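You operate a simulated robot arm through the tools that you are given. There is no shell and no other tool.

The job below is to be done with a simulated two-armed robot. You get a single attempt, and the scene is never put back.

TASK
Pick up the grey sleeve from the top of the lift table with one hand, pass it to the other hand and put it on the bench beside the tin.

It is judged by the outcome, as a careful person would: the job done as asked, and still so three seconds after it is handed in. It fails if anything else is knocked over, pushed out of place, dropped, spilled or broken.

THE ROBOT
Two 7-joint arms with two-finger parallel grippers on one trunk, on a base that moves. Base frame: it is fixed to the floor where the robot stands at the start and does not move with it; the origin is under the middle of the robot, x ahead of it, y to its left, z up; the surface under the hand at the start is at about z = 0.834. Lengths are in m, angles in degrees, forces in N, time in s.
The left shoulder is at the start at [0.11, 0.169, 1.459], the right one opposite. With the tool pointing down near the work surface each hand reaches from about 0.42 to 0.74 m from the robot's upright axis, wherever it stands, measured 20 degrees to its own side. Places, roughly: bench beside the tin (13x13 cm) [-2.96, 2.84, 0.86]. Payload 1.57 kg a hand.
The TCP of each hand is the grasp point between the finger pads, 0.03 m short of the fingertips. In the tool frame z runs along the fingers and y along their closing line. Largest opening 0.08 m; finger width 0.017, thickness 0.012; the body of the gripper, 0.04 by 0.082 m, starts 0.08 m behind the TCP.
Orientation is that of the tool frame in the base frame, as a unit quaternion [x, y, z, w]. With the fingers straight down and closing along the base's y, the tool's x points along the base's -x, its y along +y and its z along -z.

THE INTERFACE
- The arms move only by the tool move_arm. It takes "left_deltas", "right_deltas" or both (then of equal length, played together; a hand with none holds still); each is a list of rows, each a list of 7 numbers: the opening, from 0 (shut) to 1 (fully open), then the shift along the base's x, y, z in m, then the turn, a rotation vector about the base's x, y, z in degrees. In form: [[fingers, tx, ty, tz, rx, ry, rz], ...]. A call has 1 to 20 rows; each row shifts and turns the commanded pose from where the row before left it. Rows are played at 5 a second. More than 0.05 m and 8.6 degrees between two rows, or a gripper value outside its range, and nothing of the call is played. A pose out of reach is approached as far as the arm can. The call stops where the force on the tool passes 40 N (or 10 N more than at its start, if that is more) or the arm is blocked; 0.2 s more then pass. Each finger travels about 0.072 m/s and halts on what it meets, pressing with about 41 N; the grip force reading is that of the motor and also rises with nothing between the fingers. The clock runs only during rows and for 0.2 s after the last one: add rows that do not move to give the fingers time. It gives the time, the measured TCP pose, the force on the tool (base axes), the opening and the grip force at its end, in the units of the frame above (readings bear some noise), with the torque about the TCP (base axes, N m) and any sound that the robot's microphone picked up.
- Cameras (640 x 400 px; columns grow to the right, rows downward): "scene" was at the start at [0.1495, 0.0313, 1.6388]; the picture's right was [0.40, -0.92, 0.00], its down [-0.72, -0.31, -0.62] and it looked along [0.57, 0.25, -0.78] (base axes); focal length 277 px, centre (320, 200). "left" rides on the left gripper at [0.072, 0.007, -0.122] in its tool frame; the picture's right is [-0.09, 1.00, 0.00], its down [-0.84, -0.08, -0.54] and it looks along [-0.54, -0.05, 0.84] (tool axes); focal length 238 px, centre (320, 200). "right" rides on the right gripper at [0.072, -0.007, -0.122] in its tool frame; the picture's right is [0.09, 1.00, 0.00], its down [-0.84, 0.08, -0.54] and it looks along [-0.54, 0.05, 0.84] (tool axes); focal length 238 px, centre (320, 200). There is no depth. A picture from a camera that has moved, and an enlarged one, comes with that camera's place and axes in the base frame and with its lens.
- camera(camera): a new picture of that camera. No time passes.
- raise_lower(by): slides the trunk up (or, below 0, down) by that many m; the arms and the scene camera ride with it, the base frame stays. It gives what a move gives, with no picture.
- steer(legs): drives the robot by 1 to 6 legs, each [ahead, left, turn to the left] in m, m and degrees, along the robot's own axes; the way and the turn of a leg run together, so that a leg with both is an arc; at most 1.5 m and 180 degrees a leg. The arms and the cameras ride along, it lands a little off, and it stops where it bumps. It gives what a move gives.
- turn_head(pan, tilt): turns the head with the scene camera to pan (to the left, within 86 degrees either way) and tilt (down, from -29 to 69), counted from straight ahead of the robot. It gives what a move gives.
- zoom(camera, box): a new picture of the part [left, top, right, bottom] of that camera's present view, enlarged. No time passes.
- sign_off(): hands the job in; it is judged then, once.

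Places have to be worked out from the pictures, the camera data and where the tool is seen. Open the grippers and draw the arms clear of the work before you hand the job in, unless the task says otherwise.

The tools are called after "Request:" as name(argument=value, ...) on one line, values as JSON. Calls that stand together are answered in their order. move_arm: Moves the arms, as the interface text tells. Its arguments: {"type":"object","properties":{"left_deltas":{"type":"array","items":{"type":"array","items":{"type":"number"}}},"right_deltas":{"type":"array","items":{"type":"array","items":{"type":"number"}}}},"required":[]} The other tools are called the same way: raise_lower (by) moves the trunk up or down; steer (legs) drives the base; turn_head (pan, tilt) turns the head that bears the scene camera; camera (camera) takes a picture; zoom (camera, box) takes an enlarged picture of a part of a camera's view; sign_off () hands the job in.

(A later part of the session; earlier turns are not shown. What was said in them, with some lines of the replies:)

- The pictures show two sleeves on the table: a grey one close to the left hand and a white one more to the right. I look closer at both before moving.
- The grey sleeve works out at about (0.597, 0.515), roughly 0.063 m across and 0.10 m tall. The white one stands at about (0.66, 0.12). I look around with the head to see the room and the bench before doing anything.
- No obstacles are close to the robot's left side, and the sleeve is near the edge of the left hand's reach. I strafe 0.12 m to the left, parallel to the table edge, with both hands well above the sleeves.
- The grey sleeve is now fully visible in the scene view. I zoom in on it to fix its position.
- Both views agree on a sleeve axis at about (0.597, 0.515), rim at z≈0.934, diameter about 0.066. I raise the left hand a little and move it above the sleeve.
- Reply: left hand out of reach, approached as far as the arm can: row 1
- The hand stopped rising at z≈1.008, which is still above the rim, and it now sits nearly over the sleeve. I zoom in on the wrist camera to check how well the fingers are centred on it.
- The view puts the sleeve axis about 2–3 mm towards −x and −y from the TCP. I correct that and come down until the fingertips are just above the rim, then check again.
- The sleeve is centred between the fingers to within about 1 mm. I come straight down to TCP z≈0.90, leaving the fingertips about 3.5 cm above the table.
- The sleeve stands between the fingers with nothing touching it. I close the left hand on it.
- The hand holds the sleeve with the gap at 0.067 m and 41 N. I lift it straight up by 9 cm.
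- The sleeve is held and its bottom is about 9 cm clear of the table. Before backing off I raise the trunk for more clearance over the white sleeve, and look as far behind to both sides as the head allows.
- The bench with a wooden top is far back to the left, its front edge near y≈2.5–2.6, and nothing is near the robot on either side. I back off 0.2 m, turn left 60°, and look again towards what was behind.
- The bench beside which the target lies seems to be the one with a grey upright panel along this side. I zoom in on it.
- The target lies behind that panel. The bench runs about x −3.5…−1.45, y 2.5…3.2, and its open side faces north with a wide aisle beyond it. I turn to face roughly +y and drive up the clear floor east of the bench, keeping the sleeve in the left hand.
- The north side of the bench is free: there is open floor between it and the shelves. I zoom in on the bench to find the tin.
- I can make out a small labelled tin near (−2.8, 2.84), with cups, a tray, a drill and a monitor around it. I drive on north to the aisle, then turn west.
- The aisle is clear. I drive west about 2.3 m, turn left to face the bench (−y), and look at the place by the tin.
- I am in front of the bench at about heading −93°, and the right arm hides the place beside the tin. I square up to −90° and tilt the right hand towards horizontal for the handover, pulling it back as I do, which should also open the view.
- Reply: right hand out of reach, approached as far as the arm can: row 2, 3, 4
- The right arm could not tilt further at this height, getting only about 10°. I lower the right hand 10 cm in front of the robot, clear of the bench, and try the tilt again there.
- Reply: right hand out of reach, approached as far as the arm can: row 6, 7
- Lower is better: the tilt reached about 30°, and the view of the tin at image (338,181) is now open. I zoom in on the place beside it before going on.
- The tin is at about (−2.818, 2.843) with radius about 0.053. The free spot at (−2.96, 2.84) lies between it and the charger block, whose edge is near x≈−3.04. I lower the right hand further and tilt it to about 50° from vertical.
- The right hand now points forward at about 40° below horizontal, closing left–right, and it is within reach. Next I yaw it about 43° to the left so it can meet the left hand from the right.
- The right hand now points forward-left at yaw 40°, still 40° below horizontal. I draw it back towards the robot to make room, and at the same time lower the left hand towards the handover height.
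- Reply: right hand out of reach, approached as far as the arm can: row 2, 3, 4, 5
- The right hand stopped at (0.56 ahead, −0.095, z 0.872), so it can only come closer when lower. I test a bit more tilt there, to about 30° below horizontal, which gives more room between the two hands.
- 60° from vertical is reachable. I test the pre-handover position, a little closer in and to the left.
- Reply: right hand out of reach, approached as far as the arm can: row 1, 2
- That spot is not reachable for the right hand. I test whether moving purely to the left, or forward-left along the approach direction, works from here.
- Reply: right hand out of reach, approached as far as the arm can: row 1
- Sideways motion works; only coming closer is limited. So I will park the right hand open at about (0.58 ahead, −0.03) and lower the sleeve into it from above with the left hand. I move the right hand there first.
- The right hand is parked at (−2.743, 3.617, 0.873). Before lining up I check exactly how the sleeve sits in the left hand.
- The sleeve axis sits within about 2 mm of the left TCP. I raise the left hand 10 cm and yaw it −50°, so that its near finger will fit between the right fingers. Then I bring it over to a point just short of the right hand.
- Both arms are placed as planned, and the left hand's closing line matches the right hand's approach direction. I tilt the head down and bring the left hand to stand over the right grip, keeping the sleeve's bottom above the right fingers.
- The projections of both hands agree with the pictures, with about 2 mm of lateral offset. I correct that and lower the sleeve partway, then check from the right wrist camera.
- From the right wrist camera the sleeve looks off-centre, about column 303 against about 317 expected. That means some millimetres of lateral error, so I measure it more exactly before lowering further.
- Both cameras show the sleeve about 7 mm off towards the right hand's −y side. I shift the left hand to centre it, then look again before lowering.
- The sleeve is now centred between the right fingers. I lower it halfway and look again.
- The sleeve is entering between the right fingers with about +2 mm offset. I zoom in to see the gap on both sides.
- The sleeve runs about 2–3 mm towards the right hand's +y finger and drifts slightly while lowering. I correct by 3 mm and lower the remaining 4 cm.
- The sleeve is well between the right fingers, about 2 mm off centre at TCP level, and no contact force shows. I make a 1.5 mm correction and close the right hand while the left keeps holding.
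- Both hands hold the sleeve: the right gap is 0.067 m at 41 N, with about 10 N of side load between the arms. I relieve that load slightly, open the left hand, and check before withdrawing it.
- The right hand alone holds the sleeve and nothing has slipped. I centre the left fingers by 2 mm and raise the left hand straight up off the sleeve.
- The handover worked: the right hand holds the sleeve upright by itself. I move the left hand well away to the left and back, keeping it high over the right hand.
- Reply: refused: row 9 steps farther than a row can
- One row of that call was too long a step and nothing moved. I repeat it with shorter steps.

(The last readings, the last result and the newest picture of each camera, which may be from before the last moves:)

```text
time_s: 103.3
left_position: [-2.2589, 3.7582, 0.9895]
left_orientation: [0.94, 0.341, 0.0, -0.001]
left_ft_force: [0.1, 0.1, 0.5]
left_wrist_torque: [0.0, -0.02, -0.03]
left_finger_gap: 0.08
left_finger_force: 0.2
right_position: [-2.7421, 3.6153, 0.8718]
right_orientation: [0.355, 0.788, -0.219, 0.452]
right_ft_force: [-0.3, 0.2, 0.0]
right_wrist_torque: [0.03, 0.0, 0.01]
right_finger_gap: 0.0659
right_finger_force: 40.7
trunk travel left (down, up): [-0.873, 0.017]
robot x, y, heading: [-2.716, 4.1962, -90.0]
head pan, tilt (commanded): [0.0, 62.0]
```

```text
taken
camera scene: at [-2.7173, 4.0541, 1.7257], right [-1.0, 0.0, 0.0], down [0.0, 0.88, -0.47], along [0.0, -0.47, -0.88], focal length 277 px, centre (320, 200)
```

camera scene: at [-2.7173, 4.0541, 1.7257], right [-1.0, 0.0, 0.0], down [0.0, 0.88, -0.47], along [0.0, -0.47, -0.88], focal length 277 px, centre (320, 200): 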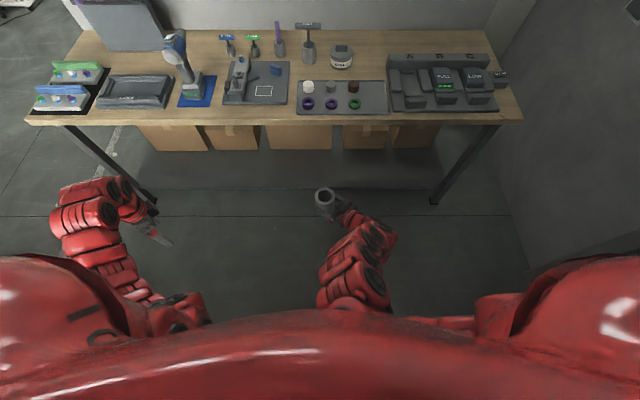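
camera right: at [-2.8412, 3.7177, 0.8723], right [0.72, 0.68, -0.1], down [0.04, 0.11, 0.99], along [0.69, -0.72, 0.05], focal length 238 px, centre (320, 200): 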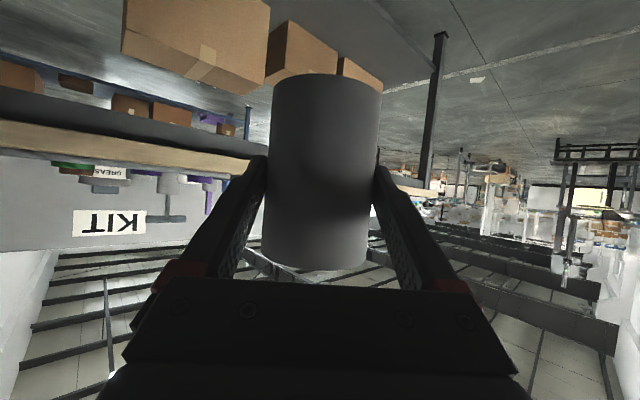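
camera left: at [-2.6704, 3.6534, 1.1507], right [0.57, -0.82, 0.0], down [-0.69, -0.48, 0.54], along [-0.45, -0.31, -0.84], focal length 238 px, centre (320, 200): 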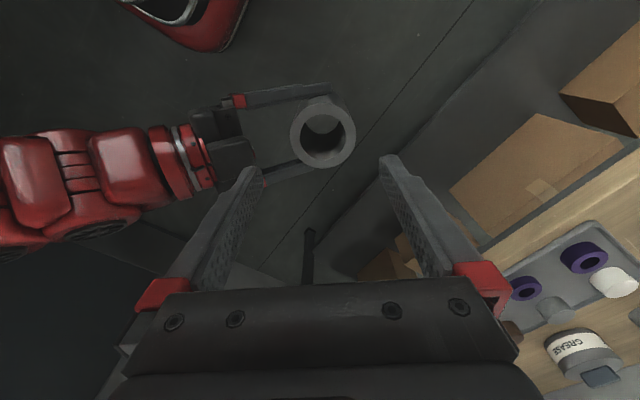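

The left hand is out of the way, at about 0.44 ahead and 0.46 left. Now I turn the right hand to point straight ahead, a yaw of −40° that leaves the sleeve upright, and extend it forward and up, still 10 cm short of the bench edge.

Request:
move_arm(right_deltas=[[0, -0.005, -0.02, 0.005, 0, 0, -6.67], [0, -0.005, -0.02, 0.005, 0, 0, -6.67], [0, -0.005, -0.02, 0.005, 0, 0, -6.67], [0, -0.005, -0.02, 0.005, 0, 0, -6.67], [0, -0.005, -0.02, 0.005, 0, 0, -6.67], [0, -0.005, -0.02, 0.005, 0, 0, -6.67], [0, 0, 0, 0, 0, 0, 0]])

Request:
camera(camera="right")

```text
time_s: 104.9
left_position: [-2.2583, 3.7585, 0.9899]
left_orientation: [0.94, 0.341, 0.0, 0.001]
left_ft_force: [0.4, -0.4, -0.5]
left_wrist_torque: [0.03, 0.0, -0.01]
left_finger_gap: 0.0802
left_finger_force: 0.2
right_position: [-2.7741, 3.492, 0.9012]
right_orientation: [0.604, 0.62, -0.36, 0.348]
right_ft_force: [-0.4, -0.1, -0.8]
right_wrist_torque: [0.01, 0.01, 0.02]
right_finger_gap: 0.0658
right_finger_force: 41.1
trunk travel left (down, up): [-0.873, 0.017]
robot x, y, heading: [-2.7128, 4.1979, -90.0]
head pan, tilt (commanded): [0.0, 62.0]
```

```text
taken
camera right: at [-2.7835, 3.6331, 0.9016], right [0.99, 0.06, -0.1], down [0.1, 0.05, 0.99], along [0.06, -1.0, 0.05], focal length 238 px, centre (320, 200)
```

right: 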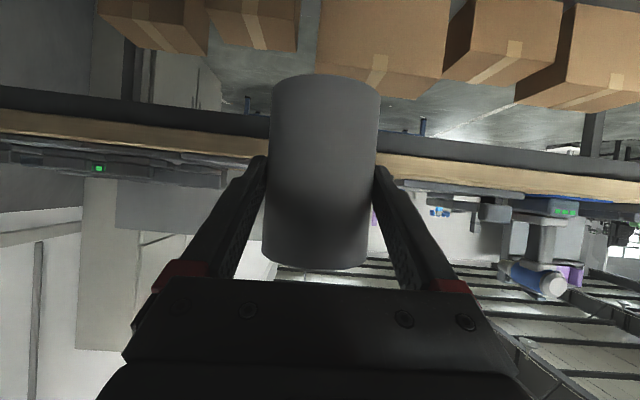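

The right hand points straight at the bench at the same tilt, and the sleeve has not moved in the grip. I now extend it forward and up.

Request:
move_arm(right_deltas=[[0, -0.003, -0.019, 0.02, 0, 0, 0], [0, -0.003, -0.019, 0.02, 0, 0, 0], [0, -0.003, -0.019, 0.02, 0, 0, 0], [0, -0.003, -0.019, 0.02, 0, 0, 0], [0, -0.003, -0.019, 0.02, 0, 0, 0], [0, -0.003, -0.019, 0.02, 0, 0, 0], [0, -0.003, -0.019, 0.02, 0, 0, 0], [0, -0.003, -0.019, 0.02, 0, 0, 0], [0, 0, 0, 0, 0, 0, 0]])

Request:
camera(camera="scene")

Request:
camera(camera="right")

```text
time_s: 106.9
left_position: [-2.2596, 3.7581, 0.9895]
left_orientation: [0.94, 0.341, 0.0, -0.001]
left_ft_force: [-0.3, -0.1, -0.6]
left_wrist_torque: [0.03, -0.01, -0.02]
left_finger_gap: 0.0798
left_finger_force: 0.1
right_position: [-2.7968, 3.3422, 1.0621]
right_orientation: [0.604, 0.62, -0.36, 0.349]
right_ft_force: [-0.4, 0.1, -2.2]
right_wrist_torque: [0.04, -0.04, 0.02]
right_finger_gap: 0.0659
right_finger_force: 40.4
trunk travel left (down, up): [-0.873, 0.017]
robot x, y, heading: [-2.7168, 4.1995, -90.0]
head pan, tilt (commanded): [0.0, 62.0]
```

```text
taken
camera scene: at [-2.7166, 4.0548, 1.7257], right [-1.0, 0.0, 0.0], down [0.0, 0.88, -0.47], along [0.0, -0.47, -0.88], focal length 277 px, centre (320, 200)
```

scene: 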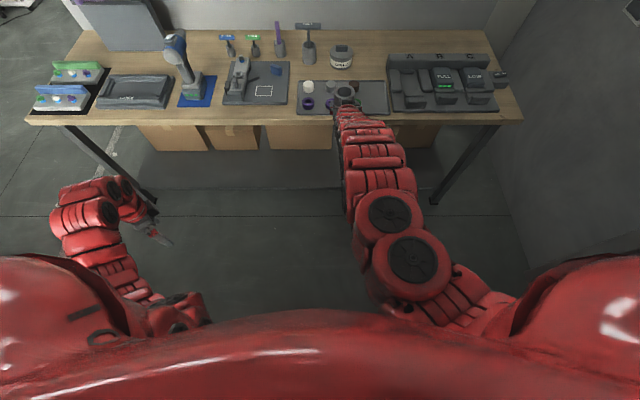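

```text
taken
camera right: at [-2.8057, 3.4828, 1.0621], right [0.99, 0.06, -0.1], down [0.1, 0.06, 0.99], along [0.06, -1.0, 0.05], focal length 238 px, centre (320, 200)
```

right: 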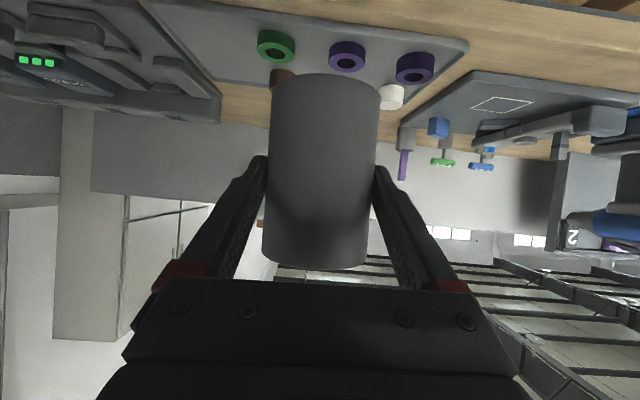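

The sleeve's bottom is now at about z≈1.0, well above the tray items. I swing the left hand further out and back so it stays off the bench, then strafe right to line up with the target column.

Request:
move_arm(left_deltas=[[1, 0.04, 0.018, 0, 0, 0, 0], [1, 0.04, 0.018, 0, 0, 0, 0], [1, 0.04, 0.018, 0, 0, 0, 0], [1, 0.04, 0.018, 0, 0, 0, 0], [1, 0.04, 0.018, 0, 0, 0, 0], [1, 0, 0, 0, 0, 0, 0]])

Request:
steer(legs=[[0, -0.163, 0]])

Request:
turn_head(pan=0, tilt=50)

Request:
camera(camera="scene")

```text
time_s: 108.3
left_position: [-2.0612, 3.8509, 0.9928]
left_orientation: [0.94, 0.341, 0.001, 0.0]
left_ft_force: [0.4, -0.3, -0.3]
left_wrist_torque: [0.02, -0.02, -0.01]
left_finger_gap: 0.08
left_finger_force: 0.0
right_position: [-2.797, 3.3426, 1.0626]
right_orientation: [0.604, 0.619, -0.36, 0.349]
right_ft_force: [-0.1, 0.4, -2.6]
right_wrist_torque: [0.06, -0.02, 0.0]
right_finger_gap: 0.0658
right_finger_force: 40.6
trunk travel left (down, up): [-0.873, 0.017]
robot x, y, heading: [-2.7132, 4.2027, -89.9]
head pan, tilt (commanded): [0.0, 62.0]
```

```text
time_s: 109.7
left_position: [-2.2215, 3.8491, 0.9898]
left_orientation: [0.94, 0.34, -0.001, 0.0]
left_ft_force: [-0.4, -0.8, -0.2]
left_wrist_torque: [0.0, -0.04, -0.03]
left_finger_gap: 0.08
left_finger_force: 0.0
right_position: [-2.957, 3.3425, 1.062]
right_orientation: [0.604, 0.62, -0.361, 0.349]
right_ft_force: [0.9, 0.0, -1.9]
right_wrist_torque: [-0.01, -0.01, -0.07]
right_finger_gap: 0.0659
right_finger_force: 41.0
trunk travel left (down, up): [-0.873, 0.017]
robot x, y, heading: [-2.8765, 4.1977, -89.9]
head pan, tilt (commanded): [0.0, 62.0]
```

```text
time_s: 110.4
left_position: [-2.2234, 3.8492, 0.9927]
left_orientation: [0.94, 0.34, 0.001, -0.001]
left_ft_force: [0.1, -0.7, 0.5]
left_wrist_torque: [-0.02, 0.0, -0.01]
left_finger_gap: 0.0799
left_finger_force: 0.0
right_position: [-2.9597, 3.3435, 1.0621]
right_orientation: [0.604, 0.619, -0.36, 0.35]
right_ft_force: [0.1, -0.2, -1.7]
right_wrist_torque: [0.07, 0.01, -0.01]
right_finger_gap: 0.0656
right_finger_force: 41.2
trunk travel left (down, up): [-0.873, 0.017]
robot x, y, heading: [-2.8754, 4.1999, -90.2]
head pan, tilt (commanded): [0.0, 50.0]
```

```text
taken
camera scene: at [-2.8794, 4.0424, 1.7405], right [-1.0, 0.0, 0.0], down [0.0, 0.77, -0.64], along [0.0, -0.64, -0.77], focal length 277 px, centre (320, 200)
```

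scene: 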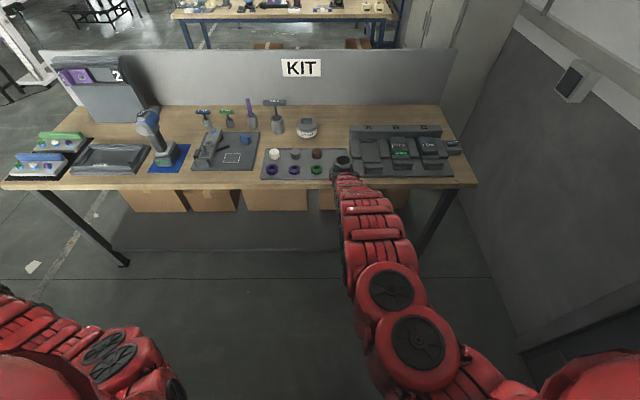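

The hand is lined up at x≈−2.96. I zoom in on the tin and the free spot to update their positions from this viewpoint.

Request:
zoom(camera="scene", box=[250, 90, 410, 190])

```text
4.00 times, centred on (330, 140) of scene
camera zoom: at [-2.8794, 4.0424, 1.7405], right [-1.0, 0.0, 0.0], down [0.0, 0.77, -0.64], along [0.0, -0.64, -0.77], focal length 1109 px, centre (280, 440)
```

zoom: 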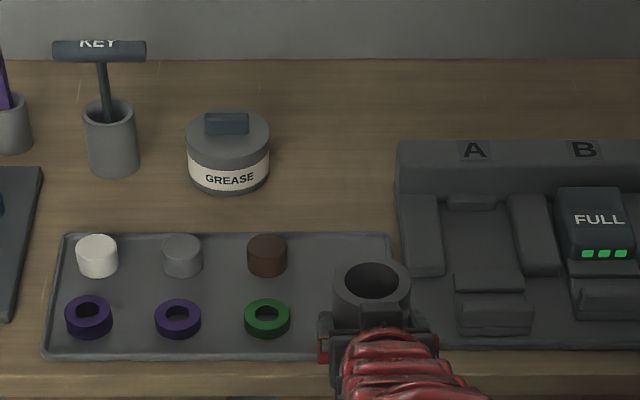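

The tin is centred near (−2.812, 2.851) with its west edge near x≈−2.865. The charger block starts near x≈−3.025 and the tray's back edge is near y≈3.0, so I aim for the sleeve at about (−2.953, 2.845). I drive forward 0.3 m with the sleeve held high.

Request:
steer(legs=[[0.3, 0, 0]])

Request:
camera(camera="scene")

Request:
camera(camera="right")

```text
time_s: 112.5
left_position: [-2.2209, 3.5518, 0.9926]
left_orientation: [0.939, 0.343, 0.0, 0.0]
left_ft_force: [1.2, 0.4, 0.7]
left_wrist_torque: [-0.02, -0.01, 0.0]
left_finger_gap: 0.0798
left_finger_force: 0.1
right_position: [-2.9528, 3.0407, 1.0635]
right_orientation: [0.601, 0.622, -0.359, 0.351]
right_ft_force: [0.3, 0.5, -1.2]
right_wrist_torque: [0.05, 0.03, 0.03]
right_finger_gap: 0.0658
right_finger_force: 40.8
trunk travel left (down, up): [-0.873, 0.017]
robot x, y, heading: [-2.8751, 3.8986, -89.8]
head pan, tilt (commanded): [0.0, 50.0]
```

```text
taken
camera scene: at [-2.8767, 3.7413, 1.7408], right [-1.0, 0.0, 0.0], down [0.0, 0.77, -0.64], along [0.0, -0.64, -0.77], focal length 277 px, centre (320, 200)
```

scene: 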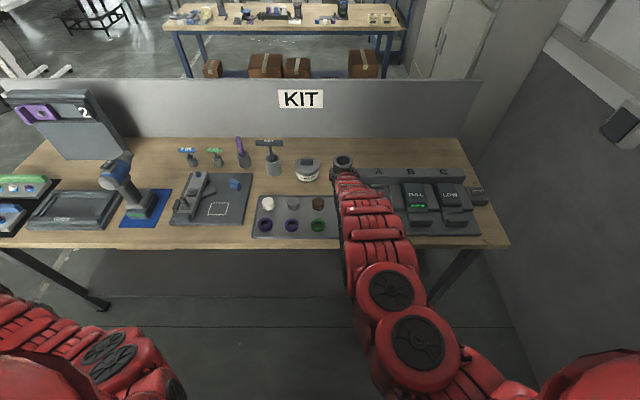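

```text
taken
camera right: at [-2.9629, 3.1812, 1.0626], right [0.99, 0.06, -0.1], down [0.1, 0.06, 0.99], along [0.07, -1.0, 0.05], focal length 238 px, centre (320, 200)
```

right: 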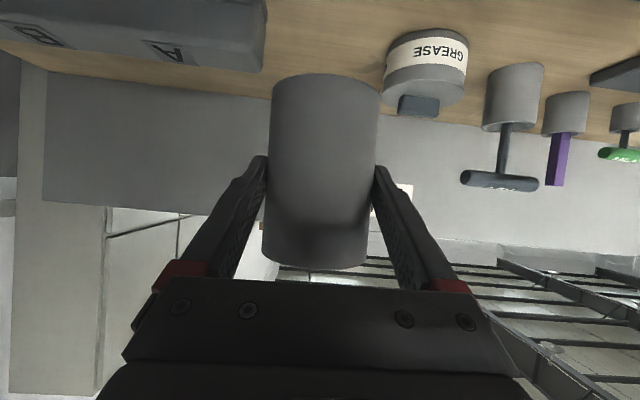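

The path is clear and the hand points between the tin and the charger. I drive the remaining 0.185 m, then check the position.

Request:
steer(legs=[[0.185, 0, 0]])

Request:
camera(camera="scene")

Request:
camera(camera="right")

Request:
zoom(camera="scene", box=[260, 150, 440, 260])

```text
time_s: 114.0
left_position: [-2.2218, 3.3664, 0.993]
left_orientation: [0.94, 0.341, 0.0, 0.0]
left_ft_force: [0.3, -1.0, -0.4]
left_wrist_torque: [-0.03, 0.04, -0.03]
left_finger_gap: 0.0802
left_finger_force: 0.1
right_position: [-2.9587, 2.8593, 1.0635]
right_orientation: [0.603, 0.619, -0.36, 0.35]
right_ft_force: [0.2, 0.5, -1.6]
right_wrist_torque: [0.01, -0.02, 0.02]
right_finger_gap: 0.0658
right_finger_force: 41.0
trunk travel left (down, up): [-0.873, 0.017]
robot x, y, heading: [-2.8759, 3.7117, -89.9]
head pan, tilt (commanded): [0.0, 50.0]
```

```text
taken
camera scene: at [-2.8776, 3.5597, 1.7409], right [-1.0, 0.0, 0.0], down [0.0, 0.77, -0.64], along [0.0, -0.64, -0.77], focal length 277 px, centre (320, 200)
```

scene: 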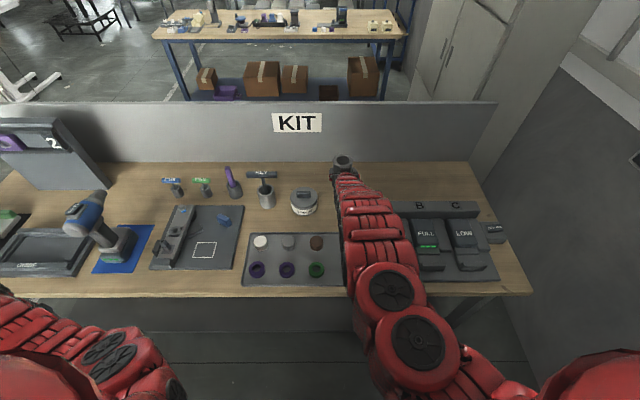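

```text
taken
camera right: at [-2.9671, 2.9997, 1.0631], right [0.99, 0.06, -0.1], down [0.1, 0.06, 0.99], along [0.06, -1.0, 0.05], focal length 238 px, centre (320, 200)
```

right: 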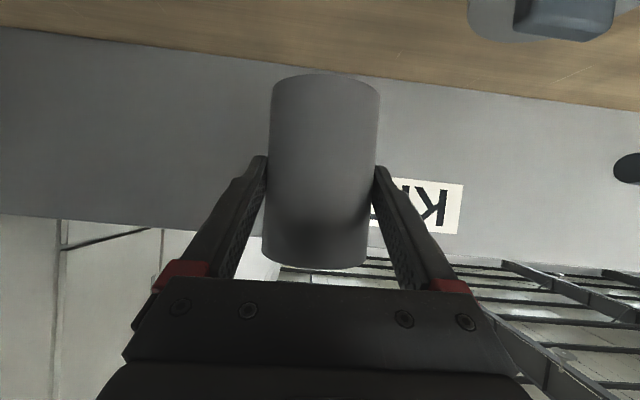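

```text
3.56 times, centred on (350, 205) of scene
camera zoom: at [-2.8776, 3.5597, 1.7409], right [-1.0, 0.0, 0.0], down [0.0, 0.77, -0.64], along [0.0, -0.64, -0.77], focal length 986 px, centre (213, 182)
```

zoom: 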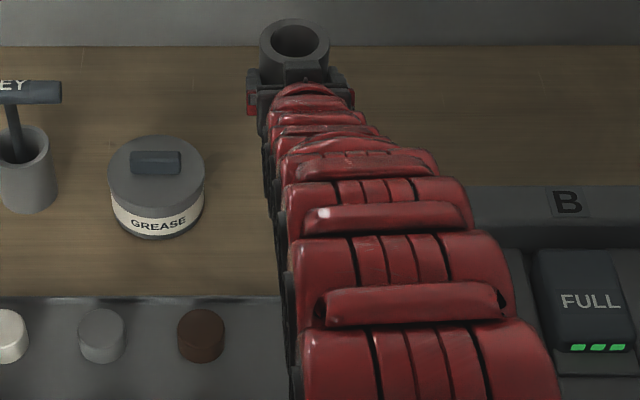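

The sleeve hangs at about (−2.955, 2.85), level with the tin and about 5 cm from its side, with its bottom at z≈1.006. I lower the trunk in steps, first by 8 cm.

Request:
raise_lower(by=-0.08)

Request:
camera(camera="scene")

Request:
camera(camera="right")

```text
time_s: 115.2
left_position: [-2.222, 3.3648, 0.9133]
left_orientation: [0.94, 0.342, 0.001, 0.0]
left_ft_force: [-1.2, 0.9, -0.5]
left_wrist_torque: [0.0, 0.02, 0.01]
left_finger_gap: 0.08
left_finger_force: 0.2
right_position: [-2.9579, 2.8573, 0.9816]
right_orientation: [0.604, 0.619, -0.36, 0.35]
right_ft_force: [0.0, 0.5, -2.7]
right_wrist_torque: [0.02, -0.01, 0.01]
right_finger_gap: 0.066
right_finger_force: 40.9
trunk travel left (down, up): [-0.793, 0.097]
robot x, y, heading: [-2.8766, 3.7164, -90.3]
head pan, tilt (commanded): [0.0, 50.0]
```

```text
taken
camera scene: at [-2.8776, 3.557, 1.6606], right [-1.0, 0.0, 0.0], down [0.0, 0.77, -0.64], along [0.0, -0.64, -0.77], focal length 277 px, centre (320, 200)
```

scene: 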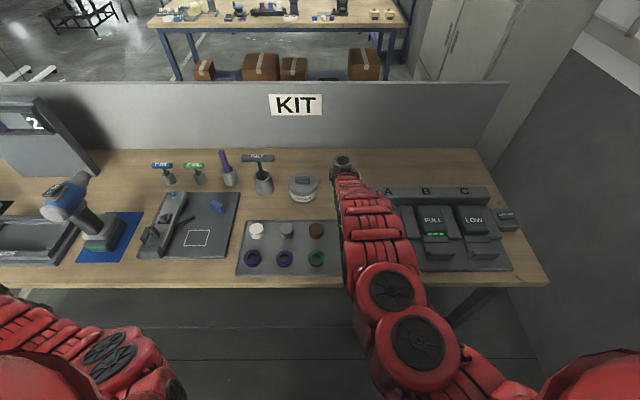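

```text
taken
camera right: at [-2.9671, 2.9981, 0.9819], right [0.99, 0.06, -0.1], down [0.1, 0.06, 0.99], along [0.06, -1.0, 0.05], focal length 238 px, centre (320, 200)
```

right: 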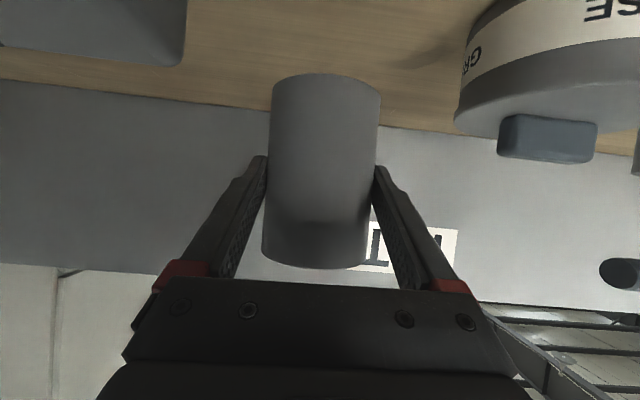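

All clear so far: the charger corner is to one side and the tin to the other. I lower another 3.5 cm with the trunk.

Request:
raise_lower(by=-0.035)

Request:
camera(camera="right")

Request:
zoom(camera="scene", box=[270, 130, 450, 250])

```text
time_s: 116.0
left_position: [-2.2217, 3.3656, 0.8774]
left_orientation: [0.94, 0.342, 0.0, 0.0]
left_ft_force: [0.3, -0.2, 0.1]
left_wrist_torque: [-0.03, 0.0, 0.02]
left_finger_gap: 0.0799
left_finger_force: 0.1
right_position: [-2.9578, 2.8574, 0.9481]
right_orientation: [0.604, 0.62, -0.36, 0.349]
right_ft_force: [-0.3, -0.2, -1.2]
right_wrist_torque: [0.04, 0.02, 0.01]
right_finger_gap: 0.0657
right_finger_force: 41.4
trunk travel left (down, up): [-0.758, 0.132]
robot x, y, heading: [-2.8795, 3.7129, -90.1]
head pan, tilt (commanded): [0.0, 50.0]
```

```text
taken
camera right: at [-2.9671, 2.9985, 0.9472], right [0.99, 0.06, -0.1], down [0.1, 0.06, 0.99], along [0.06, -1.0, 0.05], focal length 238 px, centre (320, 200)
```

right: 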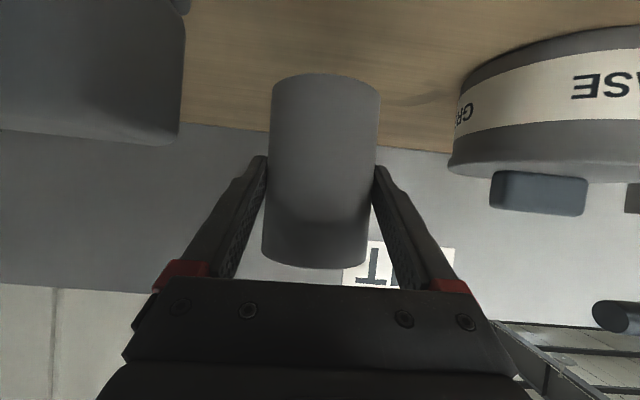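

```text
3.33 times, centred on (360, 190) of scene
camera zoom: at [-2.8777, 3.5576, 1.6256], right [-1.0, 0.0, 0.0], down [0.0, 0.77, -0.64], along [0.0, -0.64, -0.77], focal length 924 px, centre (187, 233)
```

zoom: 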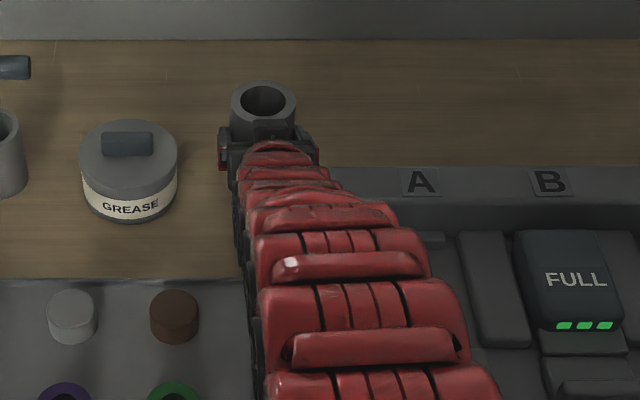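

The sleeve's bottom is about 3 cm above the bench. I check that the sleeve still hangs upright in the grip.

Request:
zoom(camera="right", box=[200, 50, 440, 290])

Request:
zoom(camera="scene", box=[320, 140, 372, 190])

```text
1.67 times, centred on (320, 170) of right
camera zoom: at [-2.9671, 2.9985, 0.9472], right [0.99, 0.06, -0.1], down [0.1, 0.06, 0.99], along [0.06, -1.0, 0.05], focal length 397 px, centre (320, 250)
```

zoom: 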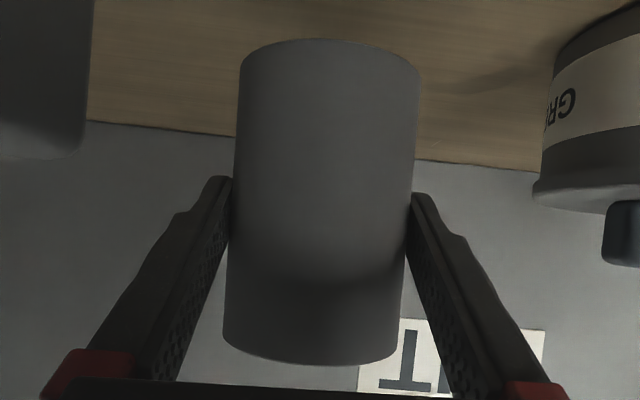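

```text
8.00 times, centred on (346, 165) of scene
camera zoom: at [-2.8777, 3.5576, 1.6256], right [-1.0, 0.0, 0.0], down [0.0, 0.77, -0.64], along [0.0, -0.64, -0.77], focal length 2218 px, centre (112, 480)
```

zoom: 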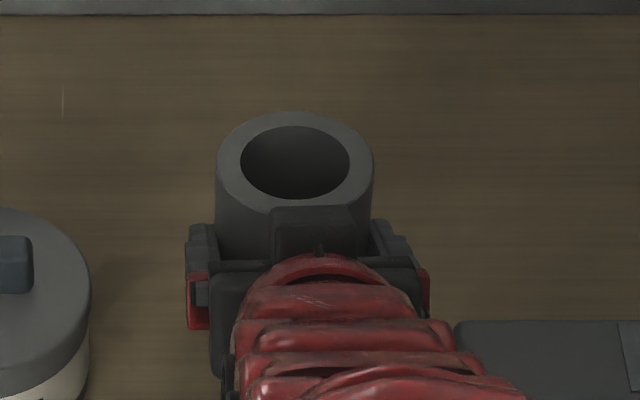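

The sleeve has settled against the right pads, whose closing line tilts about 1.4°, so it leans about 1.5° sideways. I roll the hand by −1.4° about base y to make it upright and lower by 2 cm.

Request:
move_arm(right_deltas=[[0, 0, 0, 0, 0, -1.4, 0], [0, 0, 0, -0.01, 0, 0, 0], [0, 0, 0, -0.01, 0, 0, 0], [0, 0, 0, 0, 0, 0, 0], [0, 0, 0, 0, 0, 0, 0]])

Request:
zoom(camera="right", box=[200, 50, 440, 290])

```text
time_s: 117.2
left_position: [-2.2225, 3.3651, 0.8786]
left_orientation: [0.94, 0.341, 0.0, 0.0]
left_ft_force: [-0.3, 0.3, 0.3]
left_wrist_torque: [0.02, 0.01, 0.0]
left_finger_gap: 0.0798
left_finger_force: 0.1
right_position: [-2.9592, 2.859, 0.928]
right_orientation: [0.608, 0.615, -0.352, 0.357]
right_ft_force: [0.2, 1.0, -1.1]
right_wrist_torque: [0.09, -0.01, -0.02]
right_finger_gap: 0.0657
right_finger_force: 41.0
trunk travel left (down, up): [-0.758, 0.132]
robot x, y, heading: [-2.8769, 3.7123, -90.1]
head pan, tilt (commanded): [0.0, 50.0]
```

```text
1.67 times, centred on (320, 170) of right
camera zoom: at [-2.9684, 2.9987, 0.9273], right [1.0, 0.06, -0.08], down [0.08, 0.06, 1.0], along [0.06, -1.0, 0.05], focal length 397 px, centre (320, 250)
```

zoom: 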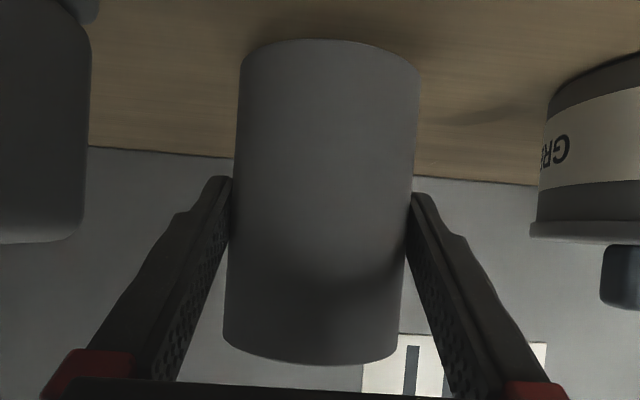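

The sleeve is now upright within about half a degree, its bottom about 1 cm above the bench. I lower in small steps and watch for contact.

Request:
move_arm(right_deltas=[[0, 0, 0, -0.004, 0, 0, 0], [0, 0, 0, -0.003, 0, 0, 0], [0, 0, 0, 0, 0, 0, 0]])

Request:
zoom(camera="right", box=[200, 20, 440, 200])

```text
time_s: 118.0
left_position: [-2.2226, 3.3642, 0.8778]
left_orientation: [0.94, 0.342, 0.001, 0.0]
left_ft_force: [-0.2, -0.2, 0.5]
left_wrist_torque: [0.0, -0.02, 0.02]
left_finger_gap: 0.0798
left_finger_force: 0.0
right_position: [-2.9582, 2.8587, 0.9198]
right_orientation: [0.608, 0.615, -0.353, 0.357]
right_ft_force: [1.1, -0.6, -2.4]
right_wrist_torque: [-0.01, -0.02, -0.02]
right_finger_gap: 0.0658
right_finger_force: 41.2
trunk travel left (down, up): [-0.758, 0.132]
robot x, y, heading: [-2.879, 3.7146, -90.1]
head pan, tilt (commanded): [0.0, 50.0]
```

```text
2.22 times, centred on (320, 110) of right
camera zoom: at [-2.9676, 2.9988, 0.9195], right [1.0, 0.06, -0.08], down [0.08, 0.05, 1.0], along [0.06, -1.0, 0.05], focal length 530 px, centre (320, 400)
```

zoom: 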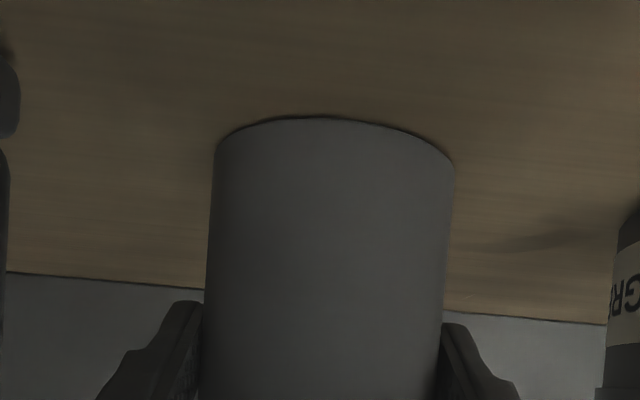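

A dark contact shadow now hugs the bottom edge, so only a couple of millimetres remain. I continue in 1 mm steps.

Request:
move_arm(right_deltas=[[0, 0, 0, -0.001, 0, 0, 0], [0, 0, 0, -0.001, 0, 0, 0], [0, 0, 0, 0, 0, 0, 0]])

```text
time_s: 118.8
left_position: [-2.2242, 3.3659, 0.8776]
left_orientation: [0.94, 0.341, -0.001, 0.0]
left_ft_force: [-1.2, -0.3, 0.8]
left_wrist_torque: [0.01, -0.04, 0.0]
left_finger_gap: 0.0801
left_finger_force: 0.0
right_position: [-2.9584, 2.8567, 0.9197]
right_orientation: [0.608, 0.614, -0.354, 0.357]
right_ft_force: [-0.3, 0.2, -0.6]
right_wrist_torque: [0.02, 0.04, 0.02]
right_finger_gap: 0.0659
right_finger_force: 41.1
trunk travel left (down, up): [-0.758, 0.132]
robot x, y, heading: [-2.8768, 3.7146, -90.4]
head pan, tilt (commanded): [0.0, 50.0]
```

The vertical load may be starting to ease, from −2 to −0.6 N, though that is near the noise. I go down another 2 mm in 1 mm steps.

Request:
move_arm(right_deltas=[[0, 0, 0, -0.001, 0, 0, 0], [0, 0, 0, -0.001, 0, 0, 0], [0, 0, 0, 0, 0, 0, 0]])

Request:
zoom(camera="right", box=[200, 20, 440, 200])

```text
time_s: 119.6
left_position: [-2.2216, 3.3658, 0.8779]
left_orientation: [0.94, 0.341, 0.0, 0.0]
left_ft_force: [-0.2, 0.6, 0.0]
left_wrist_torque: [0.0, 0.0, 0.01]
left_finger_gap: 0.0798
left_finger_force: 0.1
right_position: [-2.9576, 2.8578, 0.9192]
right_orientation: [0.607, 0.614, -0.354, 0.358]
right_ft_force: [1.1, -5.0, 10.7]
right_wrist_torque: [-0.04, -0.07, -0.02]
right_finger_gap: 0.0655
right_finger_force: 41.4
trunk travel left (down, up): [-0.758, 0.132]
robot x, y, heading: [-2.8777, 3.7151, -90.4]
head pan, tilt (commanded): [0.0, 50.0]
```

```text
2.22 times, centred on (320, 110) of right
camera zoom: at [-2.9669, 2.9977, 0.918], right [1.0, 0.06, -0.08], down [0.08, 0.06, 1.0], along [0.06, -1.0, 0.06], focal length 530 px, centre (320, 400)
```

zoom: 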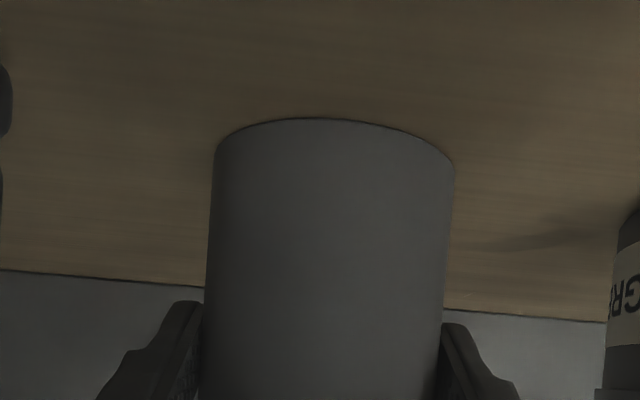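

Contact: about 11 N upward, so the sleeve stands on the bench. I ease off 1 mm and open the right fingers gently.

Request:
move_arm(right_deltas=[[0, 0, 0, 0.001, 0, 0, 0], [0, 0, 0, 0, 0, 0, 0], [0.85, 0, 0, 0, 0, 0, 0], [0.9, 0, 0, 0, 0, 0, 0], [0.95, 0, 0, 0, 0, 0, 0], [1, 0, 0, 0, 0, 0, 0], [1, 0, 0, 0, 0, 0, 0]])

Request:
camera(camera="right")

Request:
zoom(camera="scene", box=[280, 130, 400, 210])

```text
time_s: 121.2
left_position: [-2.2223, 3.3653, 0.8779]
left_orientation: [0.94, 0.341, 0.0, 0.0]
left_ft_force: [-1.0, 0.1, -0.7]
left_wrist_torque: [0.02, -0.01, -0.02]
left_finger_gap: 0.0798
left_finger_force: 0.1
right_position: [-2.9578, 2.8579, 0.9163]
right_orientation: [0.608, 0.616, -0.352, 0.357]
right_ft_force: [-0.3, 0.3, 1.1]
right_wrist_torque: [0.03, 0.02, 0.05]
right_finger_gap: 0.08
right_finger_force: 0.0
trunk travel left (down, up): [-0.758, 0.132]
robot x, y, heading: [-2.8774, 3.7108, -90.1]
head pan, tilt (commanded): [0.0, 50.0]
```

```text
taken
camera right: at [-2.9667, 2.9987, 0.917], right [1.0, 0.06, -0.08], down [0.08, 0.06, 1.0], along [0.06, -1.0, 0.05], focal length 238 px, centre (320, 200)
```

right: 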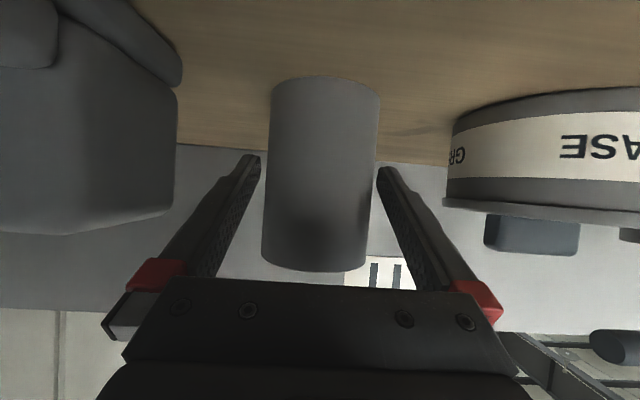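

```text
5.00 times, centred on (340, 170) of scene
camera zoom: at [-2.8775, 3.5573, 1.6256], right [-1.0, 0.0, 0.0], down [0.0, 0.77, -0.64], along [0.0, -0.64, -0.77], focal length 1386 px, centre (220, 350)
```

zoom: 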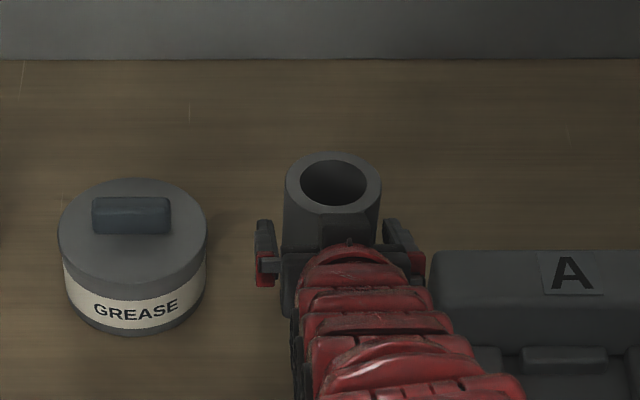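

The right hand is open and the sleeve stands upright beside the tin, centred between the fingers with about 6 mm either side. I raise the trunk a little so the fingers slide straight up along it, and check.

Request:
raise_lower(by=0.03)

Request:
camera(camera="right")

```text
time_s: 121.9
left_position: [-2.2221, 3.3651, 0.9072]
left_orientation: [0.94, 0.341, 0.0, -0.001]
left_ft_force: [0.4, 1.0, -0.1]
left_wrist_torque: [0.01, 0.02, 0.02]
left_finger_gap: 0.0801
left_finger_force: 0.0
right_position: [-2.9587, 2.8586, 0.9467]
right_orientation: [0.608, 0.615, -0.353, 0.357]
right_ft_force: [0.8, 0.7, 0.4]
right_wrist_torque: [0.02, 0.0, 0.0]
right_finger_gap: 0.0801
right_finger_force: 0.0
trunk travel left (down, up): [-0.788, 0.102]
robot x, y, heading: [-2.8766, 3.7144, -90.3]
head pan, tilt (commanded): [0.0, 50.0]
```

```text
taken
camera right: at [-2.9666, 2.9984, 0.9468], right [1.0, 0.06, -0.08], down [0.08, 0.06, 1.0], along [0.06, -1.0, 0.05], focal length 238 px, centre (320, 200)
```

right: 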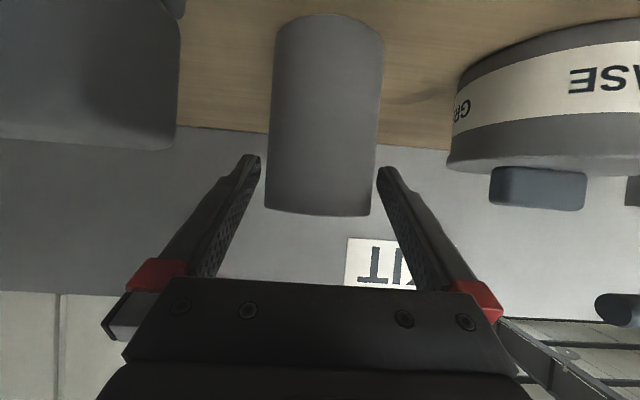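

The sleeve stays put while the fingers rise past it without contact. I raise another 9 cm to clear its top.

Request:
raise_lower(by=0.09)

Request:
camera(camera="right")

Request:
camera(camera="scene")

```text
time_s: 123.2
left_position: [-2.222, 3.3652, 0.9977]
left_orientation: [0.94, 0.341, 0.001, 0.0]
left_ft_force: [0.2, -0.4, 0.5]
left_wrist_torque: [0.01, 0.02, 0.02]
left_finger_gap: 0.08
left_finger_force: 0.1
right_position: [-2.9583, 2.8572, 1.0372]
right_orientation: [0.608, 0.615, -0.353, 0.357]
right_ft_force: [-0.9, 0.2, 0.3]
right_wrist_torque: [-0.04, 0.03, 0.01]
right_finger_gap: 0.08
right_finger_force: 0.0
trunk travel left (down, up): [-0.878, 0.012]
robot x, y, heading: [-2.8753, 3.7135, -90.2]
head pan, tilt (commanded): [0.0, 50.0]
```

```text
taken
camera right: at [-2.9666, 2.9986, 1.0368], right [1.0, 0.06, -0.08], down [0.08, 0.06, 1.0], along [0.06, -1.0, 0.05], focal length 238 px, centre (320, 200)
```

right: 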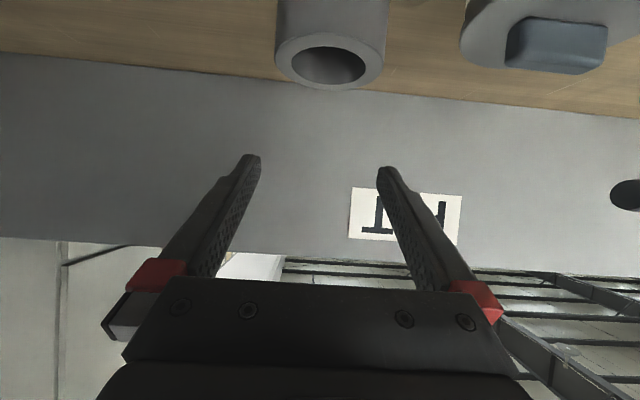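

```text
taken
camera scene: at [-2.8773, 3.5571, 1.7455], right [-1.0, 0.0, 0.0], down [0.0, 0.77, -0.64], along [0.0, -0.64, -0.77], focal length 277 px, centre (320, 200)
```

scene: 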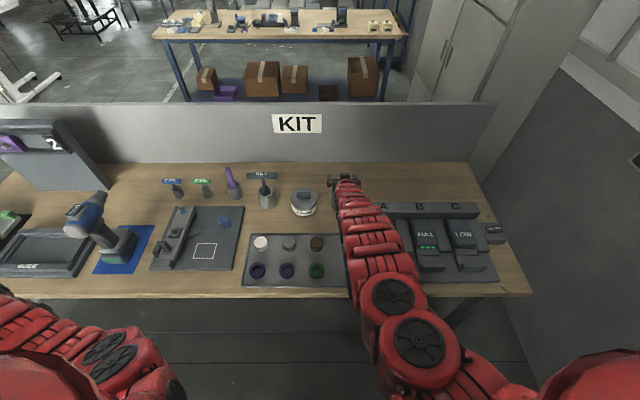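

The hand is clear: the fingertips are about 5 cm above the sleeve's top. I back straight away from the bench by half a metre and look at the result.

Request:
steer(legs=[[-0.5, 0, 0]])

Request:
camera(camera="scene")

Request:
zoom(camera="scene", box=[250, 90, 410, 190])

```text
time_s: 126.1
left_position: [-2.2212, 3.8606, 0.9969]
left_orientation: [0.939, 0.343, 0.0, -0.002]
left_ft_force: [0.6, -0.4, 0.1]
left_wrist_torque: [-0.02, -0.02, 0.01]
left_finger_gap: 0.0798
left_finger_force: 0.1
right_position: [-2.9533, 3.3494, 1.037]
right_orientation: [0.607, 0.617, -0.351, 0.357]
right_ft_force: [-0.6, 0.0, -0.1]
right_wrist_torque: [0.04, 0.0, 0.0]
right_finger_gap: 0.08
right_finger_force: 0.0
trunk travel left (down, up): [-0.878, 0.012]
robot x, y, heading: [-2.8757, 4.2041, -89.9]
head pan, tilt (commanded): [0.0, 50.0]
```

```text
taken
camera scene: at [-2.877, 4.0483, 1.7455], right [-1.0, 0.0, 0.0], down [0.0, 0.77, -0.64], along [0.0, -0.64, -0.77], focal length 277 px, centre (320, 200)
```

scene: 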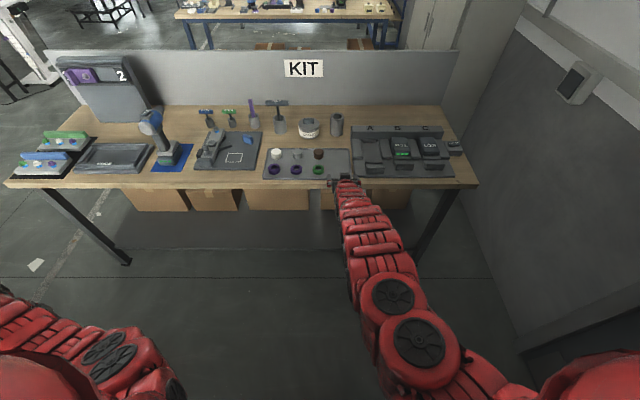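

```text
4.00 times, centred on (330, 140) of scene
camera zoom: at [-2.877, 4.0483, 1.7455], right [-1.0, 0.0, 0.0], down [0.0, 0.77, -0.64], along [0.0, -0.64, -0.77], focal length 1109 px, centre (280, 440)
```

zoom: 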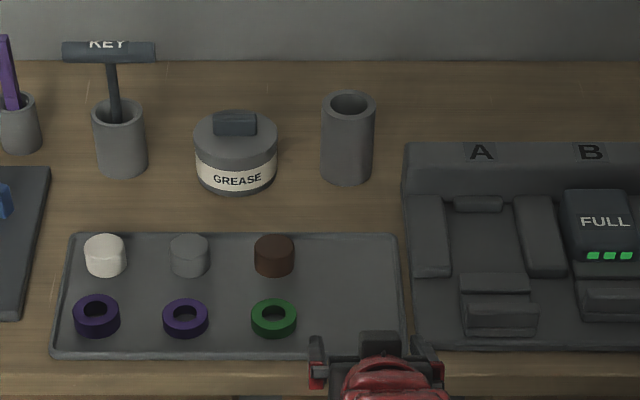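

The sleeve stands upright on the bench beside the tin, at about (−2.96, 2.84). The tray, cups, tin and charger look unchanged, both grippers are open, and the arms are well clear, so I hand the job in.

Request:
sign_off()

```text
The job is handed in.
```

The grey sleeve is standing upright on the bench beside the grease tin, at about (−2.96, 2.84), with a gap of about 5 cm to the tin. I picked it up from the lift table with the left hand, passed it in the air to the right hand, and set it down with the right.

In the last picture the tin, tray, cups and charger beside it look as they did before. I saw no sign that anything else was touched, including the white sleeve on the lift table. Both grippers are open, and the robot has backed half a metre away from the bench.
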